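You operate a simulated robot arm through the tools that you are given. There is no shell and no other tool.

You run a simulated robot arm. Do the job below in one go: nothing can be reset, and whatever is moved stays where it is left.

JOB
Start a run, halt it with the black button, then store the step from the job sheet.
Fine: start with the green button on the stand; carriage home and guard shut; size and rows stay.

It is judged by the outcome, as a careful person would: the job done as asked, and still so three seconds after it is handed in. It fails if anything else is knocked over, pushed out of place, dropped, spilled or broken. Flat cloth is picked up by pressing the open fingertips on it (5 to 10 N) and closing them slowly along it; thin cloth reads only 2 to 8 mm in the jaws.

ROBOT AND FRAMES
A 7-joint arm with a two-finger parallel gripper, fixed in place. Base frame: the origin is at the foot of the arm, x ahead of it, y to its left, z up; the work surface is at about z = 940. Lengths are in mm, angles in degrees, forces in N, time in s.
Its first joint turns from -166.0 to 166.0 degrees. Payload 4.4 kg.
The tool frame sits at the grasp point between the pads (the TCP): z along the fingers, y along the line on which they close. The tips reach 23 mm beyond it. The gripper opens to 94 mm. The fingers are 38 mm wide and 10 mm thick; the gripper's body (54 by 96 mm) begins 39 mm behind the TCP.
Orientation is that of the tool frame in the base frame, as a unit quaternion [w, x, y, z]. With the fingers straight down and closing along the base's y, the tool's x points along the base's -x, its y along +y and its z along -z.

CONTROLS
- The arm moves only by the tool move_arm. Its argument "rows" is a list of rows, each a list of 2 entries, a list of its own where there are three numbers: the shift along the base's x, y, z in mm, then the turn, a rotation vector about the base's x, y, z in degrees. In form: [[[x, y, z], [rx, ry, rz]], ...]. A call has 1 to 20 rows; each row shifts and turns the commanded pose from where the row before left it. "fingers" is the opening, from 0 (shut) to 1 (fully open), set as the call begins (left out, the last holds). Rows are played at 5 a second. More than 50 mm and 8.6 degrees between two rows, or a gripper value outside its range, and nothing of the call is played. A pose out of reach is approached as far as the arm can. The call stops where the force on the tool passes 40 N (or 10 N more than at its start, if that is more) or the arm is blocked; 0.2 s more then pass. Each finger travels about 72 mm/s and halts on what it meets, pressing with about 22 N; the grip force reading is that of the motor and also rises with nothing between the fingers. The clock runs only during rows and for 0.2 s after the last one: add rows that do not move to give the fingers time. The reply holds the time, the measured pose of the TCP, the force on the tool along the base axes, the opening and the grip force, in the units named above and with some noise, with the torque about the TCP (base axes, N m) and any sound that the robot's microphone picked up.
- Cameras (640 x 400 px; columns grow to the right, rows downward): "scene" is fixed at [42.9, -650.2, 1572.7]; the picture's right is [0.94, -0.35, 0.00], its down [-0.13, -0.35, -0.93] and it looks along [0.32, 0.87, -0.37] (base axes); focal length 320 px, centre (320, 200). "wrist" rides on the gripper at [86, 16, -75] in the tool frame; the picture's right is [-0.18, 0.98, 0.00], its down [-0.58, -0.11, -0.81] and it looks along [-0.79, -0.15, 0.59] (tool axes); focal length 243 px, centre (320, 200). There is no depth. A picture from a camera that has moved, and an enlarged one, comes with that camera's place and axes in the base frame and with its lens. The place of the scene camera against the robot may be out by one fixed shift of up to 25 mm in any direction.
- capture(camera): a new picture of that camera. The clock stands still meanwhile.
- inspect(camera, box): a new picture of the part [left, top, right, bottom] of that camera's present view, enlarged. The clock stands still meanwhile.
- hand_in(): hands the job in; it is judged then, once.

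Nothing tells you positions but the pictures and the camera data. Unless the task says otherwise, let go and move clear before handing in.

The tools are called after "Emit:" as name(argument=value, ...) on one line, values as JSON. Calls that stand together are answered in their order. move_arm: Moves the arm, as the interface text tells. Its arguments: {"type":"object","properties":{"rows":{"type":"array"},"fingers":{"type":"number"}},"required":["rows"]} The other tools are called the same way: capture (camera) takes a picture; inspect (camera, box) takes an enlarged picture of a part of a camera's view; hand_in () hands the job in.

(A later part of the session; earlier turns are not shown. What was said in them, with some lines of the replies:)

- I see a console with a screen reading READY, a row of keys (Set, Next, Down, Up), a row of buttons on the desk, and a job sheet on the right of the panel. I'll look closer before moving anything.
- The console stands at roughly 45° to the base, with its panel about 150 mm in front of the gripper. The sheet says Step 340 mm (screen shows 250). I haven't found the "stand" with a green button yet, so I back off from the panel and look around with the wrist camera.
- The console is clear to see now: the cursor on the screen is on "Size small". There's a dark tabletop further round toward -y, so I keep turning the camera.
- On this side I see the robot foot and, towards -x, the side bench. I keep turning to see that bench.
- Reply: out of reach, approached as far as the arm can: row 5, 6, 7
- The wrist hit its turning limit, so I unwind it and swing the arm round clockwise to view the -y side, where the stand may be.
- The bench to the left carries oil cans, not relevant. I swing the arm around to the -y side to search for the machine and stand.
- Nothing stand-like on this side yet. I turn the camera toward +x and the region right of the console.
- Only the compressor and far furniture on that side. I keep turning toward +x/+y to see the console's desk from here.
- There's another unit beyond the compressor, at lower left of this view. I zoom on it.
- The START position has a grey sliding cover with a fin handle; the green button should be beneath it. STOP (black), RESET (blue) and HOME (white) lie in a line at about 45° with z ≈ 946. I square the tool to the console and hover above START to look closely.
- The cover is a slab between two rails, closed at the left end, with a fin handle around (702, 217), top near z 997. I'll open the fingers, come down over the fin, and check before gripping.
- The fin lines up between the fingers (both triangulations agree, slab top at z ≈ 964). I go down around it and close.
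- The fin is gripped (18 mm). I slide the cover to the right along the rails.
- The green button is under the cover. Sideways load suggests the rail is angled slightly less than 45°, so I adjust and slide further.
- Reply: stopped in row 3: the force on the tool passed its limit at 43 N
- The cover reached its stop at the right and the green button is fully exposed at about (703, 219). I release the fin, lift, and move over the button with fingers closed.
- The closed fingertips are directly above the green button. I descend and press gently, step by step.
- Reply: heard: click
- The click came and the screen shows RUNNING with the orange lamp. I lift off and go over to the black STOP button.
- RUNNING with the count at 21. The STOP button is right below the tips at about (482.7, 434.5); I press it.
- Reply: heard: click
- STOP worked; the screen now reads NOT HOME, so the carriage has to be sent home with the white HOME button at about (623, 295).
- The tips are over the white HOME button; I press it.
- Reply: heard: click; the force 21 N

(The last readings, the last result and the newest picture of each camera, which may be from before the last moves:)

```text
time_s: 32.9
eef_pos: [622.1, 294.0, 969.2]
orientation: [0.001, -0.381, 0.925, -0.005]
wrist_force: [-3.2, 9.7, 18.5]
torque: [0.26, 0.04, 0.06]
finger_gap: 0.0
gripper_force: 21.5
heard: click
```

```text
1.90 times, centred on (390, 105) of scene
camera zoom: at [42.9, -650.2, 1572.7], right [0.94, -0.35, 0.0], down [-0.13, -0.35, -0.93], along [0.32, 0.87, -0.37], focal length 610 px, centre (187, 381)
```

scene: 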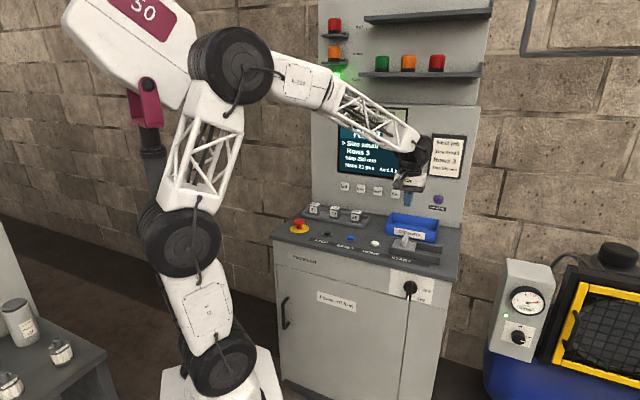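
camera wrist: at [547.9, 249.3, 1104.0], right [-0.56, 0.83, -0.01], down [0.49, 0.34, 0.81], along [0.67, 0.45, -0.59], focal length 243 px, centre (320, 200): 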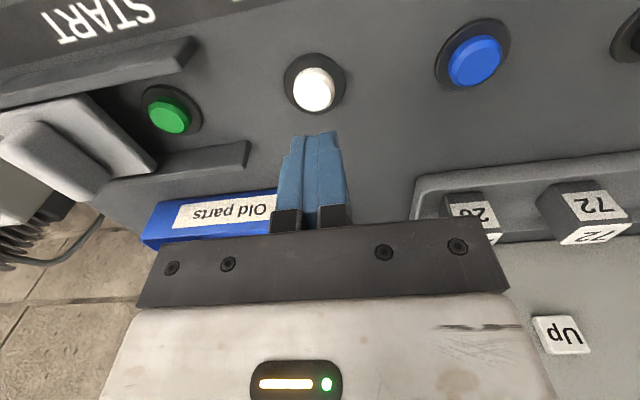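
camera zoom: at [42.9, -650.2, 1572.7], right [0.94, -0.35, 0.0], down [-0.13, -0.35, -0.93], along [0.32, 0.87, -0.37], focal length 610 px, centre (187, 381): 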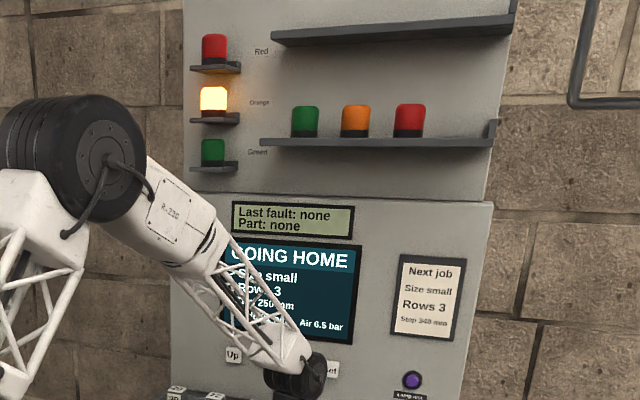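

"GOING HOME" is shown. I lift off and go back to the cover's fin to shut it while the carriage returns.

Emit:
move_arm(rows=[[[0, 0, 25], [0, 0, 0]], [[0, 0, 25], [0, 0, 0]], [[0, 0, 25], [0, 0, 0]], [[26.5, -25.7, 0], [0, 0, 0]], [[26.5, -25.7, 0], [0, 0, 0]], [[26.5, -25.7, 0], [0, 0, 0]], [[26.5, -25.7, 0], [0, 0, 0]], [[26, -25.7, 0], [0, 0, 0]], [[0, 0, 0], [0, 0, 0]]])

Emit:
move_arm(rows=[[[0, 0, 0], [0, 0, 0]], [[0, 0, 0], [0, 0, 0]], [[0, 0, 0], [0, 0, 0]]], fingers=0.55)

Emit:
capture(camera="wrist")

Emit:
inspect(camera="scene", box=[300, 0, 480, 280])

```text
time_s: 34.9
eef_pos: [756.9, 164.3, 1044.1]
orientation: [0.0, -0.381, 0.925, -0.005]
wrist_force: [0.1, 0.3, 0.2]
torque: [0.01, 0.0, -0.01]
finger_gap: 0.0
gripper_force: 21.7
```

```text
time_s: 35.7
eef_pos: [756.9, 164.3, 1044.8]
orientation: [0.0, -0.381, 0.924, -0.006]
wrist_force: [0.7, -0.3, -0.5]
torque: [0.0, 0.0, 0.04]
finger_gap: 51.6
gripper_force: 0.1
```

```text
taken
camera wrist: at [683.3, 116.9, 1118.9], right [-0.56, 0.83, -0.01], down [0.49, 0.34, 0.81], along [0.67, 0.45, -0.59], focal length 243 px, centre (320, 200)
```

wrist: 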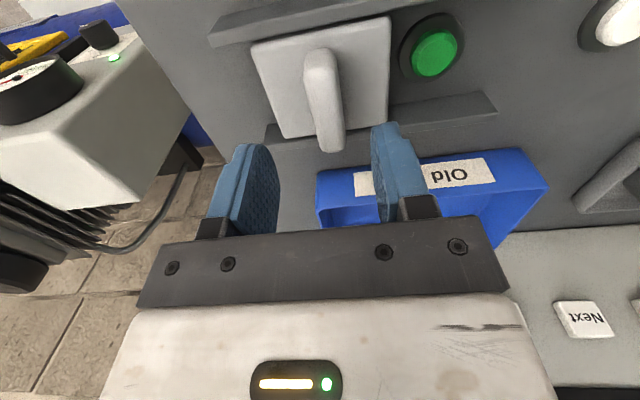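

```text
1.43 times, centred on (390, 140) of scene
camera zoom: at [42.9, -650.2, 1572.7], right [0.94, -0.35, 0.0], down [-0.13, -0.35, -0.93], along [0.32, 0.87, -0.37], focal length 458 px, centre (220, 286)
```

zoom: 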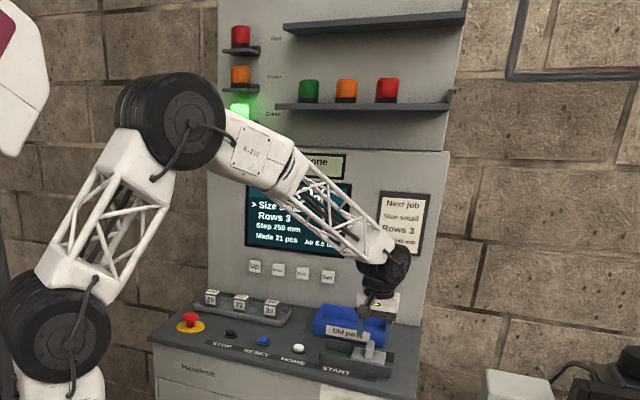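

The green lamp is lit again, so the carriage is home. The fin is between the fingers; I go down, grip and slide the cover shut.

Emit:
move_arm(rows=[[[-2, 1.5, -20], [0, 0, 0]], [[-0.5, 0.5, -20], [0, 0, 0]], [[0, 0, -10], [0, 0, 0]], [[0, 0, 0], [0, 0, 0]]])

Emit:
move_arm(rows=[[[0, 0, 0], [0, 0, 0]], [[0, 0, 0], [0, 0, 0]], [[0, 0, 0], [0, 0, 0]], [[0, 0, 0], [0, 0, 0]]], fingers=0)

Emit:
move_arm(rows=[[[-7, 7, 0], [0, 0, 0]], [[-7, 7.2, 0], [0, 0, 0]], [[-7, 7.2, 0], [0, 0, 0]], [[-7, 7.2, 0], [0, 0, 0]], [[-7, 7.2, 0], [0, 0, 0]], [[-7, 7.2, 0], [0, 0, 0]], [[0, 0, 0], [0, 0, 0]]])

Emit:
capture(camera="wrist")

```text
time_s: 36.7
eef_pos: [754.4, 168.0, 992.8]
orientation: [0.001, -0.38, 0.925, -0.007]
wrist_force: [-6.5, -4.8, 11.1]
torque: [0.33, 0.22, 0.25]
finger_gap: 52.0
gripper_force: 0.2
```

```text
time_s: 37.7
eef_pos: [754.2, 167.4, 994.3]
orientation: [0.001, -0.381, 0.924, -0.007]
wrist_force: [-2.3, -2.3, 20.7]
torque: [0.67, 0.78, 1.22]
finger_gap: 17.7
gripper_force: 45.5
```

```text
time_s: 39.2
eef_pos: [711.3, 210.3, 992.5]
orientation: [0.0, -0.381, 0.925, -0.006]
wrist_force: [-9.4, -8.9, 6.5]
torque: [1.63, 0.45, 1.06]
finger_gap: 18.4
gripper_force: 45.3
stopped in row 7: the force on the tool passed its limit at 40 N (the readings are from after the stop); the commanded pose is now the measured one
```

```text
taken
camera wrist: at [637.0, 163.0, 1067.9], right [-0.56, 0.83, -0.01], down [0.49, 0.34, 0.8], along [0.67, 0.45, -0.59], focal length 243 px, centre (320, 200)
```

wrist: 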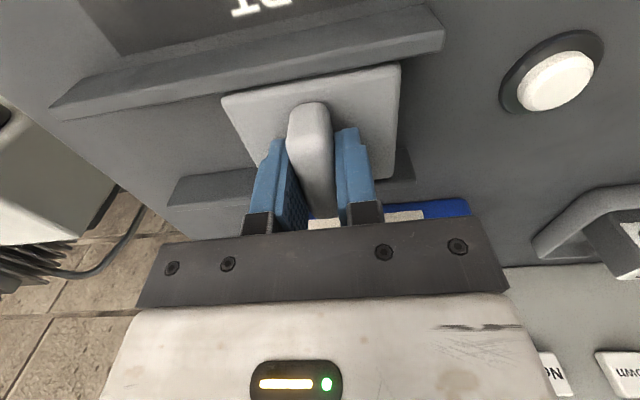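

The cover is nearly shut, about 9 mm short of its first position. I nudge the rest of the way.

Emit:
move_arm(rows=[[[-3.3, 3.1, 0], [0, 0, 0]], [[-3.3, 3.1, 0], [0, 0, 0]], [[-1, 1, 0], [0, 0, 0]], [[0, 0, 0], [0, 0, 0]]])

Emit:
capture(camera="wrist")

```text
time_s: 40.3
eef_pos: [705.4, 216.2, 993.1]
orientation: [0.0, -0.38, 0.925, -0.006]
wrist_force: [9.5, -13.0, -0.7]
torque: [1.05, 0.74, 1.67]
finger_gap: 18.0
gripper_force: 45.1
stopped in row 4: the force on the tool passed its limit at 42 N (the readings are from after the stop); the commanded pose is now the measured one
```

```text
taken
camera wrist: at [630.3, 169.7, 1067.9], right [-0.56, 0.83, -0.01], down [0.49, 0.34, 0.8], along [0.67, 0.45, -0.59], focal length 243 px, centre (320, 200)
```

wrist: 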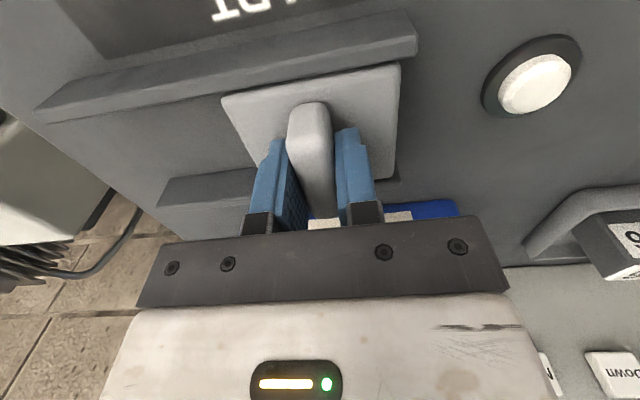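

The cover is back at its original place. I release, rise, tilt the tool 45° toward the panel, and move in front of the keys.

Emit:
move_arm(rows=[[[0, 0, 0], [0, 0, 0]], [[0, 0, 0], [0, 0, 0]], [[0, 0, 30], [0, 0, 0]], [[0, 0, 35], [0, 0, 0]], [[0, 0, 35], [0, 0, 0]], [[0, 0, 37], [0, 0, 0]]], fingers=0.5)

Emit:
move_arm(rows=[[[0, 0, 0], [5.3, -5.3, 0]], [[0, 0, 0], [5.3, -5.3, 0]], [[0, 0, 0], [5.3, -5.3, 0]], [[0, 0, 0], [5.3, -5.3, 0]], [[0, 0, 0], [5.3, -5.3, 0]], [[0, 0, 0], [5.3, -5.3, 0]], [[-4.5, 39, -5], [0, 0, 0]], [[-4.5, 39, -5], [0, 0, 0]], [[-4.5, 39, -5], [0, 0, 0]], [[-4.5, 39, -5], [0, 0, 0]], [[-4.5, 39, -5], [0, 0, 0]], [[-4.5, 39, -5], [0, 0, 0]], [[0, 0, 0], [0, 0, 0]]], fingers=0)

Emit:
capture(camera="wrist")

Emit:
capture(camera="scene")

```text
time_s: 41.7
eef_pos: [703.3, 218.6, 1131.5]
orientation: [-0.001, -0.38, 0.925, -0.007]
wrist_force: [0.2, 0.5, -0.6]
torque: [0.01, -0.02, 0.06]
finger_gap: 47.2
gripper_force: 0.1
```

```text
time_s: 44.5
eef_pos: [677.0, 453.9, 1101.2]
orientation: [0.353, -0.35, 0.856, 0.141]
wrist_force: [0.9, 0.4, -0.4]
torque: [0.01, -0.01, -0.01]
finger_gap: 0.0
gripper_force: 21.5
```

```text
taken
camera wrist: at [581.9, 387.2, 1092.4], right [-0.59, 0.8, 0.12], down [-0.04, -0.18, 0.98], along [0.8, 0.58, 0.14], focal length 243 px, centre (320, 200)
```

wrist: 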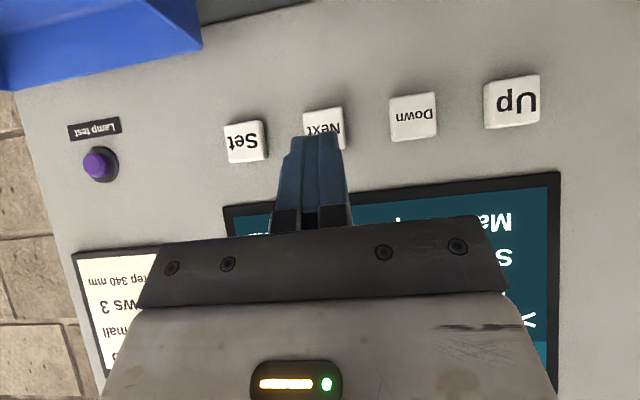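

```text
taken
```

scene: 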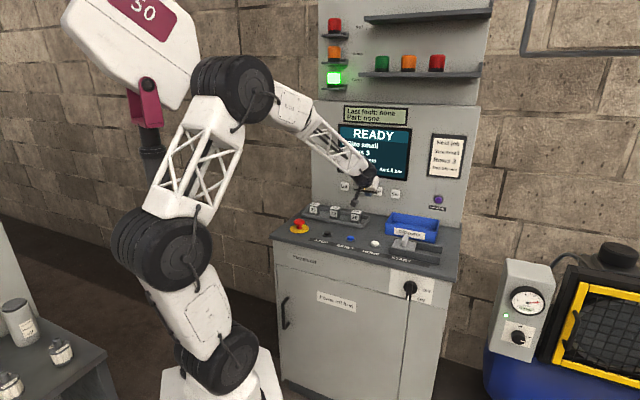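

READY shows again. The keys lie at z ≈ 1060 with Next at u ≈ 162 along the panel; I line up with Next and approach it.

Emit:
move_arm(rows=[[[2.8, -2.8, -19], [0, 0, 0]], [[0, 0, -19], [0, 0, 0]], [[20, 20, 0], [0, 0, 0]], [[20, 20, 0], [0, 0, 0]], [[14, 14, 0], [0, 0, 0]], [[0, 0, 0], [0, 0, 0]]])

Emit:
capture(camera="wrist")

Emit:
inspect(camera="scene", box=[320, 90, 440, 240])

```text
time_s: 45.9
eef_pos: [732.9, 502.8, 1063.1]
orientation: [0.353, -0.35, 0.856, 0.141]
wrist_force: [0.3, -0.2, 0.1]
torque: [0.02, 0.01, 0.0]
finger_gap: 0.1
gripper_force: 22.3
```

```text
taken
camera wrist: at [639.0, 435.4, 1054.3], right [-0.59, 0.8, 0.12], down [-0.04, -0.18, 0.98], along [0.8, 0.58, 0.14], focal length 243 px, centre (320, 200)
```

wrist: 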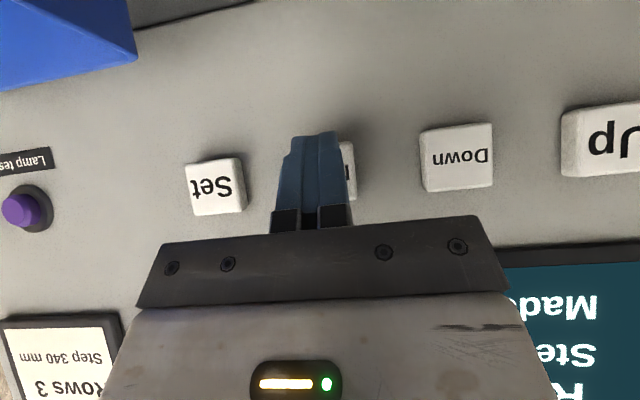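

```text
2.67 times, centred on (380, 165) of scene
camera zoom: at [42.9, -650.2, 1572.7], right [0.94, -0.35, 0.0], down [-0.13, -0.35, -0.93], along [0.32, 0.87, -0.37], focal length 854 px, centre (160, 293)
```

zoom: 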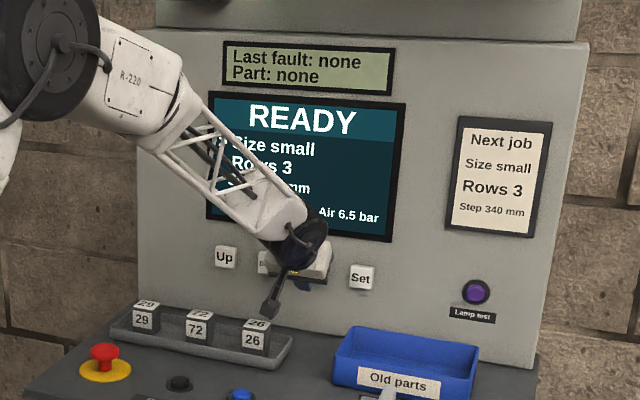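

Next is straight ahead. I advance in small steps until it clicks.

Emit:
move_arm(rows=[[[4, 4, 0], [0, 0, 0]], [[1.4, 1.4, 0], [0, 0, 0]], [[1.4, 1.4, 0], [0, 0, 0]], [[0, 0, 0], [0, 0, 0]]])

```text
time_s: 46.9
eef_pos: [740.8, 510.1, 1063.3]
orientation: [0.353, -0.351, 0.856, 0.142]
wrist_force: [-0.1, 0.0, -0.3]
torque: [-0.01, -0.02, -0.02]
finger_gap: 0.0
gripper_force: 22.1
```

Emit:
move_arm(rows=[[[1.4, 1.4, 0], [0, 0, 0]], [[1.4, 1.4, 0], [0, 0, 0]], [[0, 0, 0], [0, 0, 0]]])

```text
time_s: 47.7
eef_pos: [743.6, 513.6, 1062.4]
orientation: [0.354, -0.35, 0.856, 0.141]
wrist_force: [-0.4, -1.3, -1.4]
torque: [0.02, -0.01, -0.02]
finger_gap: 0.1
gripper_force: 21.8
```

Emit:
move_arm(rows=[[[1.4, 1.4, 0], [0, 0, 0]], [[1.4, 1.4, 0], [0, 0, 0]], [[0, 0, 0], [0, 0, 0]]])

Emit:
inspect(camera="wrist", box=[160, 80, 520, 300])

```text
time_s: 48.5
eef_pos: [746.2, 514.8, 1062.7]
orientation: [0.353, -0.35, 0.856, 0.141]
wrist_force: [-17.1, -11.4, 4.6]
torque: [0.1, -0.04, 0.11]
finger_gap: 0.2
gripper_force: 21.7
heard: click
```

```text
1.78 times, centred on (340, 190) of wrist
camera zoom: at [651.5, 448.7, 1054.7], right [-0.59, 0.79, 0.12], down [-0.04, -0.18, 0.98], along [0.8, 0.58, 0.14], focal length 431 px, centre (284, 218)
```

zoom: 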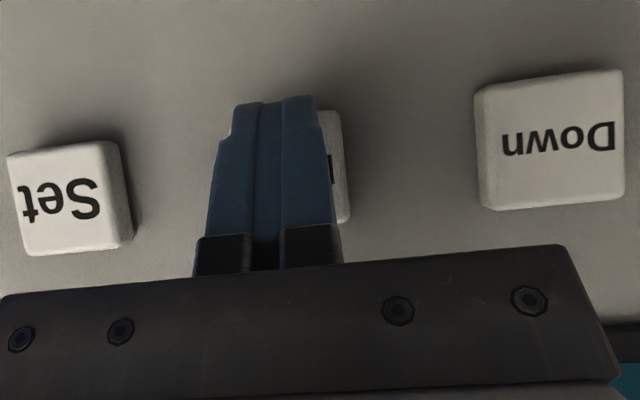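

Click. I retract slightly and check which line is selected.

Emit:
move_arm(rows=[[[-4.2, -4.2, 0], [0, 0, 0]], [[-4.2, -4.2, 0], [0, 0, 0]], [[0, 0, 0], [0, 0, 0]]])

Emit:
inspect(camera="scene", box=[320, 90, 440, 240])

```text
time_s: 49.3
eef_pos: [737.1, 507.0, 1061.9]
orientation: [0.354, -0.35, 0.856, 0.141]
wrist_force: [-0.5, -0.2, -0.1]
torque: [0.04, -0.01, -0.02]
finger_gap: 0.0
gripper_force: 22.0
```

```text
2.67 times, centred on (380, 165) of scene
camera zoom: at [42.9, -650.2, 1572.7], right [0.94, -0.35, 0.0], down [-0.13, -0.35, -0.93], along [0.32, 0.87, -0.37], focal length 854 px, centre (160, 293)
```

zoom: 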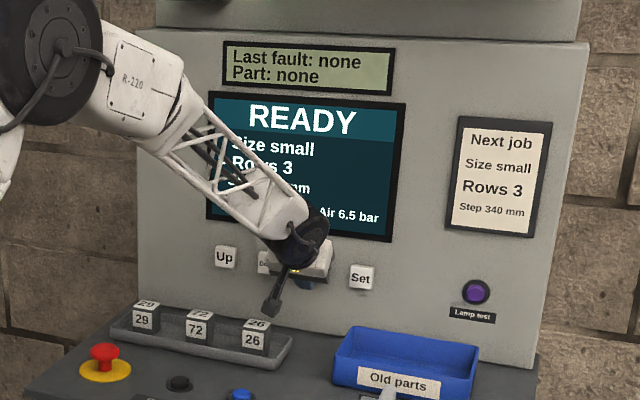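

The marker left the "Size" line. One more press of Next, then back off far enough to see the screen.

Emit:
move_arm(rows=[[[3, 3, 0], [0, 0, 0]], [[2.7, 2.7, 0], [0, 0, 0]], [[2.7, 2.7, 0], [0, 0, 0]], [[0, 0, 0], [0, 0, 0]], [[-4.2, -4.2, 0], [0, 0, 0]], [[-4.2, -4.2, 0], [0, 0, 0]], [[-20, -20, 0], [0, 0, 0]], [[-30, -30, 0], [0, 0, 0]], [[-30, -30, 20], [0, 0, 0]], [[0, 0, 0], [0, 0, 0]]])

Emit:
inspect(camera="scene", box=[320, 90, 440, 240])

Emit:
capture(camera="wrist")

```text
time_s: 51.5
eef_pos: [661.4, 428.7, 1082.3]
orientation: [0.352, -0.35, 0.856, 0.141]
wrist_force: [0.1, -0.5, -0.2]
torque: [-0.01, 0.0, -0.01]
finger_gap: 0.3
gripper_force: 22.2
heard: click
```

```text
2.67 times, centred on (380, 165) of scene
camera zoom: at [42.9, -650.2, 1572.7], right [0.94, -0.35, 0.0], down [-0.13, -0.35, -0.93], along [0.32, 0.87, -0.37], focal length 854 px, centre (160, 293)
```

zoom: 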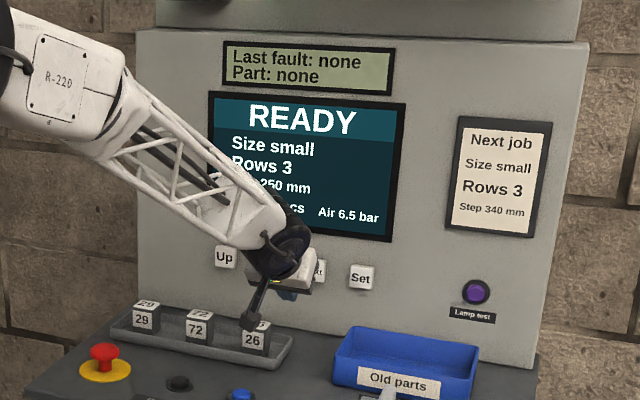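

```text
taken
camera wrist: at [567.1, 360.5, 1075.4], right [-0.59, 0.8, 0.12], down [-0.04, -0.18, 0.98], along [0.8, 0.58, 0.14], focal length 243 px, centre (320, 200)
```

wrist: 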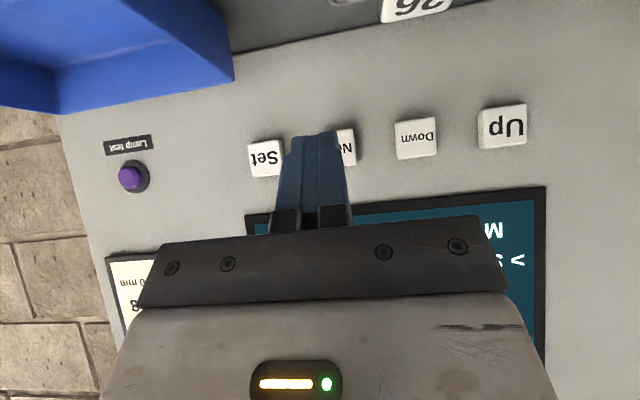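

The wrist view shows the ">" marker now beside "S…" just above "Made", i.e. the Step line. I move over to the Up key and line up.

Emit:
move_arm(rows=[[[-28, 28, 0], [0, 0, 0]], [[-28, 28, 0], [0, 0, 0]], [[-28, 28, 0], [0, 0, 0]], [[-28, 28, -10], [0, 0, 0]], [[0, 0, -10], [0, 0, 0]], [[25, 25, 0], [0, 0, 0]], [[25, 25, 0], [0, 0, 0]], [[20, 20, 0], [0, 0, 0]], [[0, 0, 0], [0, 0, 0]]])

Emit:
capture(camera="wrist")

Emit:
inspect(camera="scene", box=[320, 90, 440, 240])

```text
time_s: 53.5
eef_pos: [613.9, 609.1, 1063.6]
orientation: [0.353, -0.35, 0.856, 0.141]
wrist_force: [0.8, 0.3, 0.0]
torque: [-0.01, 0.02, 0.0]
finger_gap: 0.2
gripper_force: 22.0
```

```text
taken
camera wrist: at [519.5, 541.6, 1055.4], right [-0.59, 0.8, 0.12], down [-0.04, -0.18, 0.98], along [0.8, 0.58, 0.14], focal length 243 px, centre (320, 200)
```

wrist: 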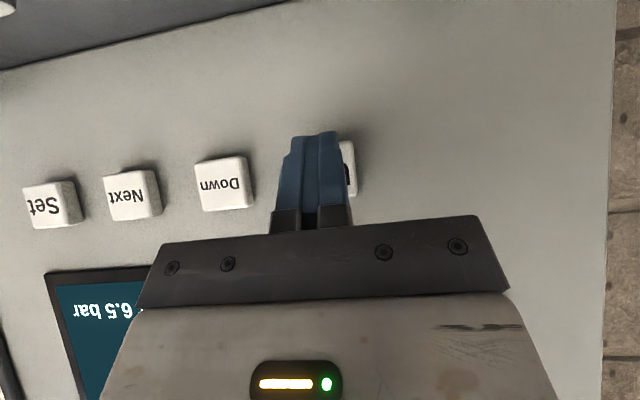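

```text
2.67 times, centred on (380, 165) of scene
camera zoom: at [42.9, -650.2, 1572.7], right [0.94, -0.35, 0.0], down [-0.13, -0.35, -0.93], along [0.32, 0.87, -0.37], focal length 854 px, centre (160, 293)
```

zoom: 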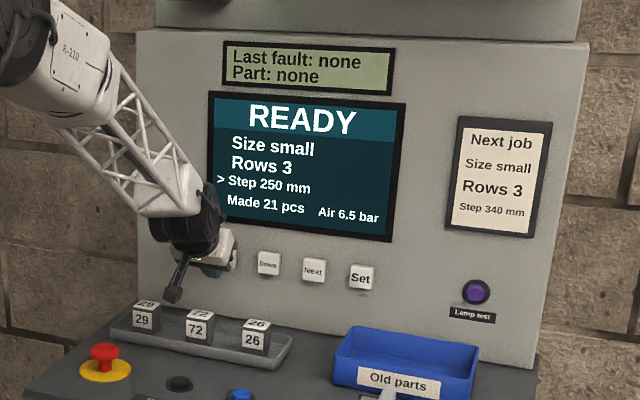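

From here the scene camera sees the whole screen: ">Step 250 mm". I approach Up in small steps to find the click point.

Emit:
move_arm(rows=[[[6, 6, 0], [0, 0, 0]], [[6, 6, 0], [0, 0, 0]], [[1.4, 1.4, 0], [0, 0, 0]], [[1.4, 1.4, 0], [0, 0, 0]], [[0, 0, 0], [0, 0, 0]]])

Emit:
move_arm(rows=[[[1.4, 1.4, 0], [0, 0, 0]], [[1.4, 1.4, 0], [0, 0, 0]], [[0, 0, 0], [0, 0, 0]]])

```text
time_s: 54.7
eef_pos: [630.6, 624.8, 1061.3]
orientation: [0.353, -0.351, 0.856, 0.141]
wrist_force: [0.1, -1.5, 0.5]
torque: [0.01, -0.03, -0.02]
finger_gap: 0.0
gripper_force: 22.2
```

```text
time_s: 55.5
eef_pos: [633.0, 626.4, 1062.7]
orientation: [0.353, -0.35, 0.856, 0.141]
wrist_force: [-10.4, -7.3, 1.7]
torque: [0.03, -0.03, 0.07]
finger_gap: 0.0
gripper_force: 22.3
heard: click
```

Click. I back off and read the new value.

Emit:
move_arm(rows=[[[-4.2, -4.2, 0], [0, 0, 0]], [[-2.8, -2.8, 0], [0, 0, 0]], [[0, 0, 0], [0, 0, 0]]])

Emit:
inspect(camera="scene", box=[320, 90, 440, 240])

```text
time_s: 56.3
eef_pos: [628.2, 621.1, 1062.4]
orientation: [0.353, -0.349, 0.856, 0.14]
wrist_force: [-0.2, -0.1, -0.5]
torque: [-0.01, -0.01, 0.03]
finger_gap: 0.0
gripper_force: 22.0
```

```text
2.67 times, centred on (380, 165) of scene
camera zoom: at [42.9, -650.2, 1572.7], right [0.94, -0.35, 0.0], down [-0.13, -0.35, -0.93], along [0.32, 0.87, -0.37], focal length 854 px, centre (160, 293)
```

zoom: 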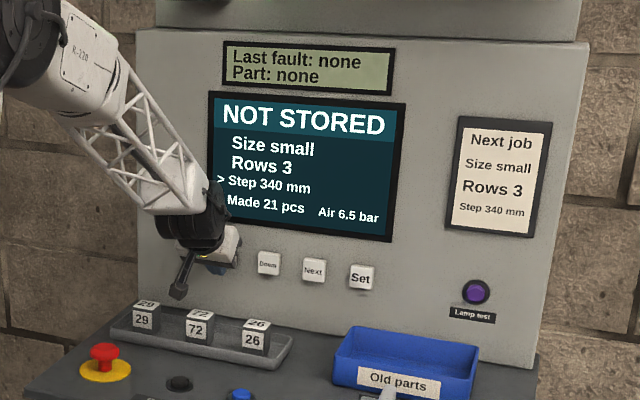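

One press gave "Step 340 mm", marked NOT STORED. I back away and go to Set.

Emit:
inspect(camera="scene", box=[350, 120, 420, 180])

Emit:
move_arm(rows=[[[-20, -20, 0], [0, 0, 0]], [[-30, -30, 0], [0, 0, 0]], [[28, -28, 0], [0, 0, 0]], [[28, -28, 0], [0, 0, 0]], [[28, -28, 0], [0, 0, 0]], [[28, -28, 0], [0, 0, 0]], [[28, -28, 0], [0, 0, 0]], [[28, -28, 0], [0, 0, 0]], [[0, 0, 0], [0, 0, 0]]])

Emit:
capture(camera="wrist")

```text
6.67 times, centred on (385, 150) of scene
camera zoom: at [42.9, -650.2, 1572.7], right [0.94, -0.35, 0.0], down [-0.13, -0.35, -0.93], along [0.32, 0.87, -0.37], focal length 2135 px, centre (-113, 533)
```

zoom: 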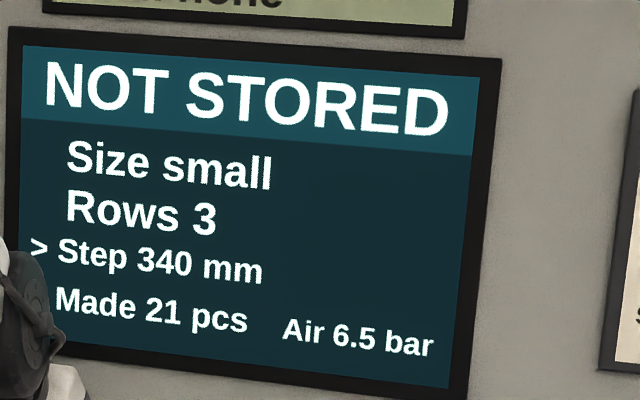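

```text
time_s: 58.3
eef_pos: [743.5, 404.0, 1063.2]
orientation: [0.353, -0.35, 0.856, 0.141]
wrist_force: [0.1, -0.8, 0.0]
torque: [0.0, -0.01, 0.0]
finger_gap: 0.0
gripper_force: 21.6
```

```text
taken
camera wrist: at [649.2, 337.2, 1054.6], right [-0.59, 0.8, 0.12], down [-0.04, -0.18, 0.98], along [0.8, 0.58, 0.14], focal length 243 px, centre (320, 200)
```

wrist: 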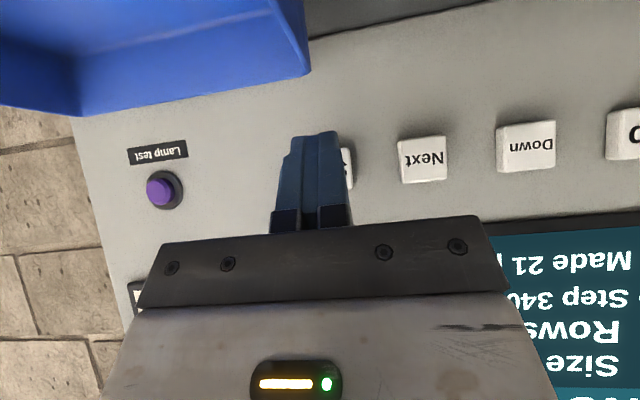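

Aligned with Set. I advance and press it.

Emit:
move_arm(rows=[[[20, 20, 0], [0, 0, 0]], [[20, 20, 0], [0, 0, 0]], [[11, 11, 0], [0, 0, 0]], [[1.4, 1.4, 0], [0, 0, 0]], [[1.4, 1.4, 0], [0, 0, 0]], [[0, 0, 0], [0, 0, 0]]])

Emit:
move_arm(rows=[[[1.4, 1.4, 0], [0, 0, 0]], [[1.4, 1.4, 0], [0, 0, 0]], [[0, 0, 0], [0, 0, 0]]])

```text
time_s: 59.7
eef_pos: [798.7, 455.9, 1062.1]
orientation: [0.353, -0.35, 0.856, 0.141]
wrist_force: [-0.8, -2.2, -0.3]
torque: [0.0, 0.0, 0.03]
finger_gap: 0.3
gripper_force: 21.8
```

```text
time_s: 60.5
eef_pos: [801.2, 458.0, 1061.7]
orientation: [0.353, -0.349, 0.857, 0.141]
wrist_force: [-6.9, -3.3, -1.7]
torque: [-0.06, 0.04, 0.07]
finger_gap: 0.0
gripper_force: 22.0
heard: click
```

Click. I retract and move clear, then check the screen.

Emit:
move_arm(rows=[[[-4, -4, 0], [0, 0, 0]], [[-20, -20, 0], [0, 0, 0]], [[-30, -30, 10], [0, 0, 0]], [[-30, -30, 20], [0, 0, 0]], [[-30, -30, 30], [0, 0, 0]], [[-30, -30, 30], [0, 0, 0]], [[-30, -30, 30], [0, 0, 0]], [[0, 0, 0], [0, 0, 0]]])

Emit:
capture(camera="scene")

Emit:
inspect(camera="scene", box=[300, 0, 480, 280])

Emit:
capture(camera="wrist")

```text
refused: row 5 steps farther than a row can; nothing moved
```

```text
taken
```

scene: 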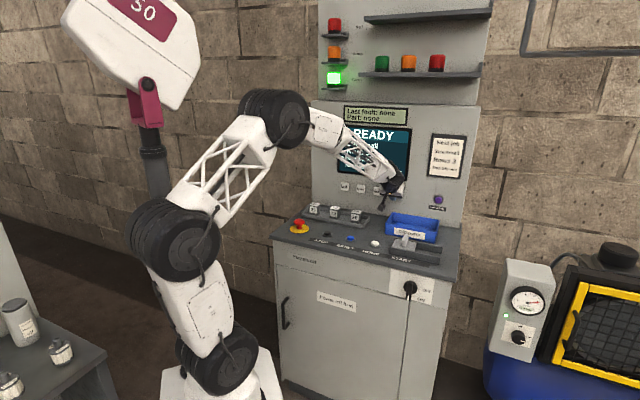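

```text
1.43 times, centred on (390, 140) of scene
camera zoom: at [42.9, -650.2, 1572.7], right [0.94, -0.35, 0.0], down [-0.13, -0.35, -0.93], along [0.32, 0.87, -0.37], focal length 458 px, centre (220, 286)
```

zoom: 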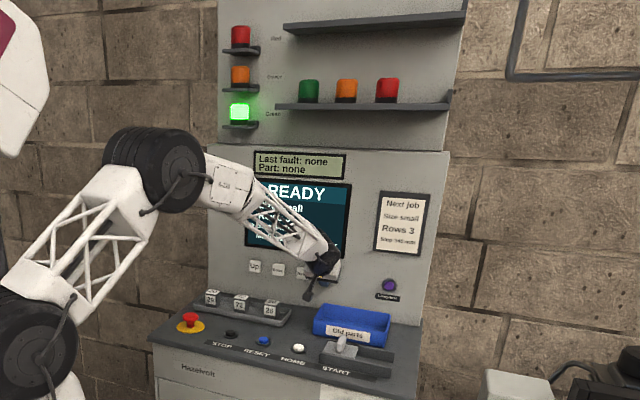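

```text
taken
camera wrist: at [707.4, 391.2, 1054.1], right [-0.59, 0.8, 0.12], down [-0.04, -0.18, 0.98], along [0.8, 0.58, 0.14], focal length 243 px, centre (320, 200)
```

wrist: 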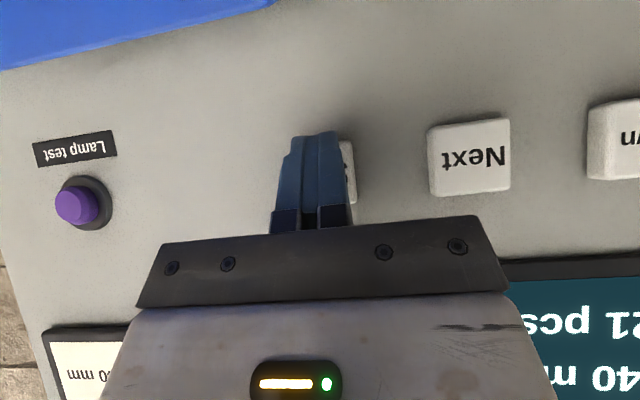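

The retreat was refused for a too-large step, so nothing moved; the screen already reads READY. I retract with smaller steps and read the whole screen.

Emit:
move_arm(rows=[[[-4, -4, 0], [0, 0, 0]], [[-20, -20, 0], [0, 0, 0]], [[-28, -28, 10], [0, 0, 0]], [[-25, -25, 20], [0, 0, 0]], [[-25, -25, 25], [0, 0, 0]], [[-30, 0, 30], [0, 0, 0]], [[-40, 0, 20], [0, 0, 0]], [[-40, 0, 20], [0, 0, 0]], [[-40, 0, 20], [0, 0, 0]], [[0, 0, 0], [0, 0, 0]]])

Emit:
capture(camera="scene")

Emit:
inspect(camera="scene", box=[325, 90, 485, 210])

Emit:
inspect(camera="scene", box=[270, 190, 470, 320])

Emit:
capture(camera="wrist")

```text
time_s: 62.7
eef_pos: [548.8, 358.9, 1204.3]
orientation: [0.353, -0.35, 0.856, 0.141]
wrist_force: [-0.3, 1.1, 0.4]
torque: [0.03, 0.0, 0.0]
finger_gap: 0.1
gripper_force: 22.1
```

```text
taken
```

scene: 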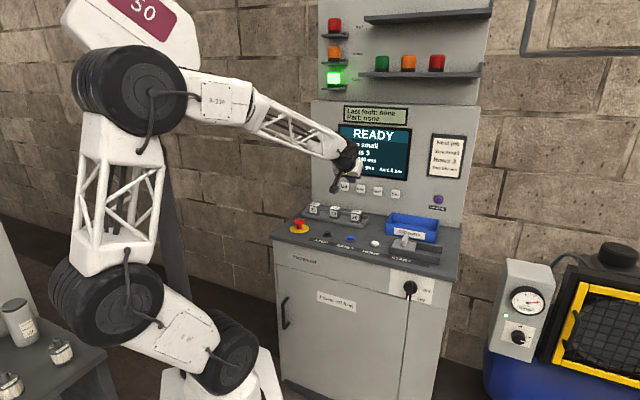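

```text
3.33 times, centred on (405, 150) of scene
camera zoom: at [42.9, -650.2, 1572.7], right [0.94, -0.35, 0.0], down [-0.13, -0.35, -0.93], along [0.32, 0.87, -0.37], focal length 1068 px, centre (37, 367)
```

zoom: 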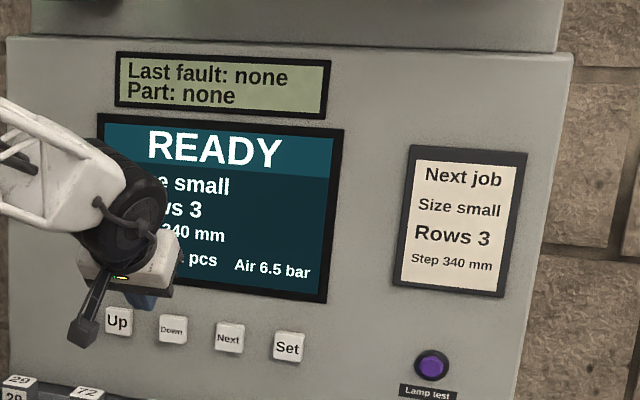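

```text
3.08 times, centred on (370, 255) of scene
camera zoom: at [42.9, -650.2, 1572.7], right [0.94, -0.35, 0.0], down [-0.13, -0.35, -0.93], along [0.32, 0.87, -0.37], focal length 985 px, centre (166, 31)
```

zoom: 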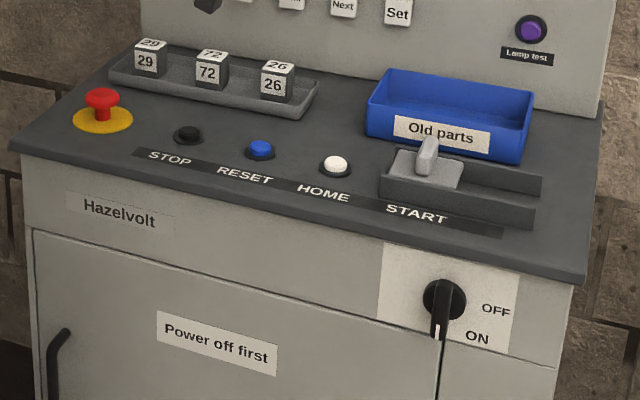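

```text
taken
camera wrist: at [454.9, 291.3, 1196.5], right [-0.59, 0.8, 0.12], down [-0.04, -0.18, 0.98], along [0.8, 0.58, 0.14], focal length 243 px, centre (320, 200)
```

wrist: 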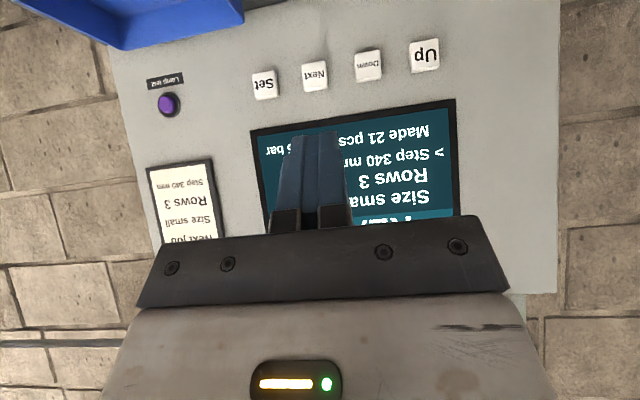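

The screen reads READY, Size small, Rows 3, Step 340 mm (stored), with the green lamp on, the carriage home, the cover shut and the arm clear. Handing in.

Emit:
hand_in()

```text
The job is handed in.
```

The job is done and handed in. The screen reads READY with Size small, Rows 3 and Step 340 mm, matching the job sheet.

- **Run:** I slid the START cover open, pressed the green button, and the screen showed RUNNING. I then stopped it with the black STOP button.
- **Home:** Stopping left the screen at NOT HOME, so I pressed the white HOME button. It showed GOING HOME, and then READY with the green lamp lit.
- **Guard:** I took "guard shut" to mean the sliding cover over START, and slid it back to its closed position.
- **Step:** I pressed Next twice to reach the Step line, and one press of Up took it from 250 to 340 mm. The screen showed NOT STORED until I pressed Set. Size and rows were not changed.

The arm is clear of the console, and the final pictures show nothing knocked over or out of place.
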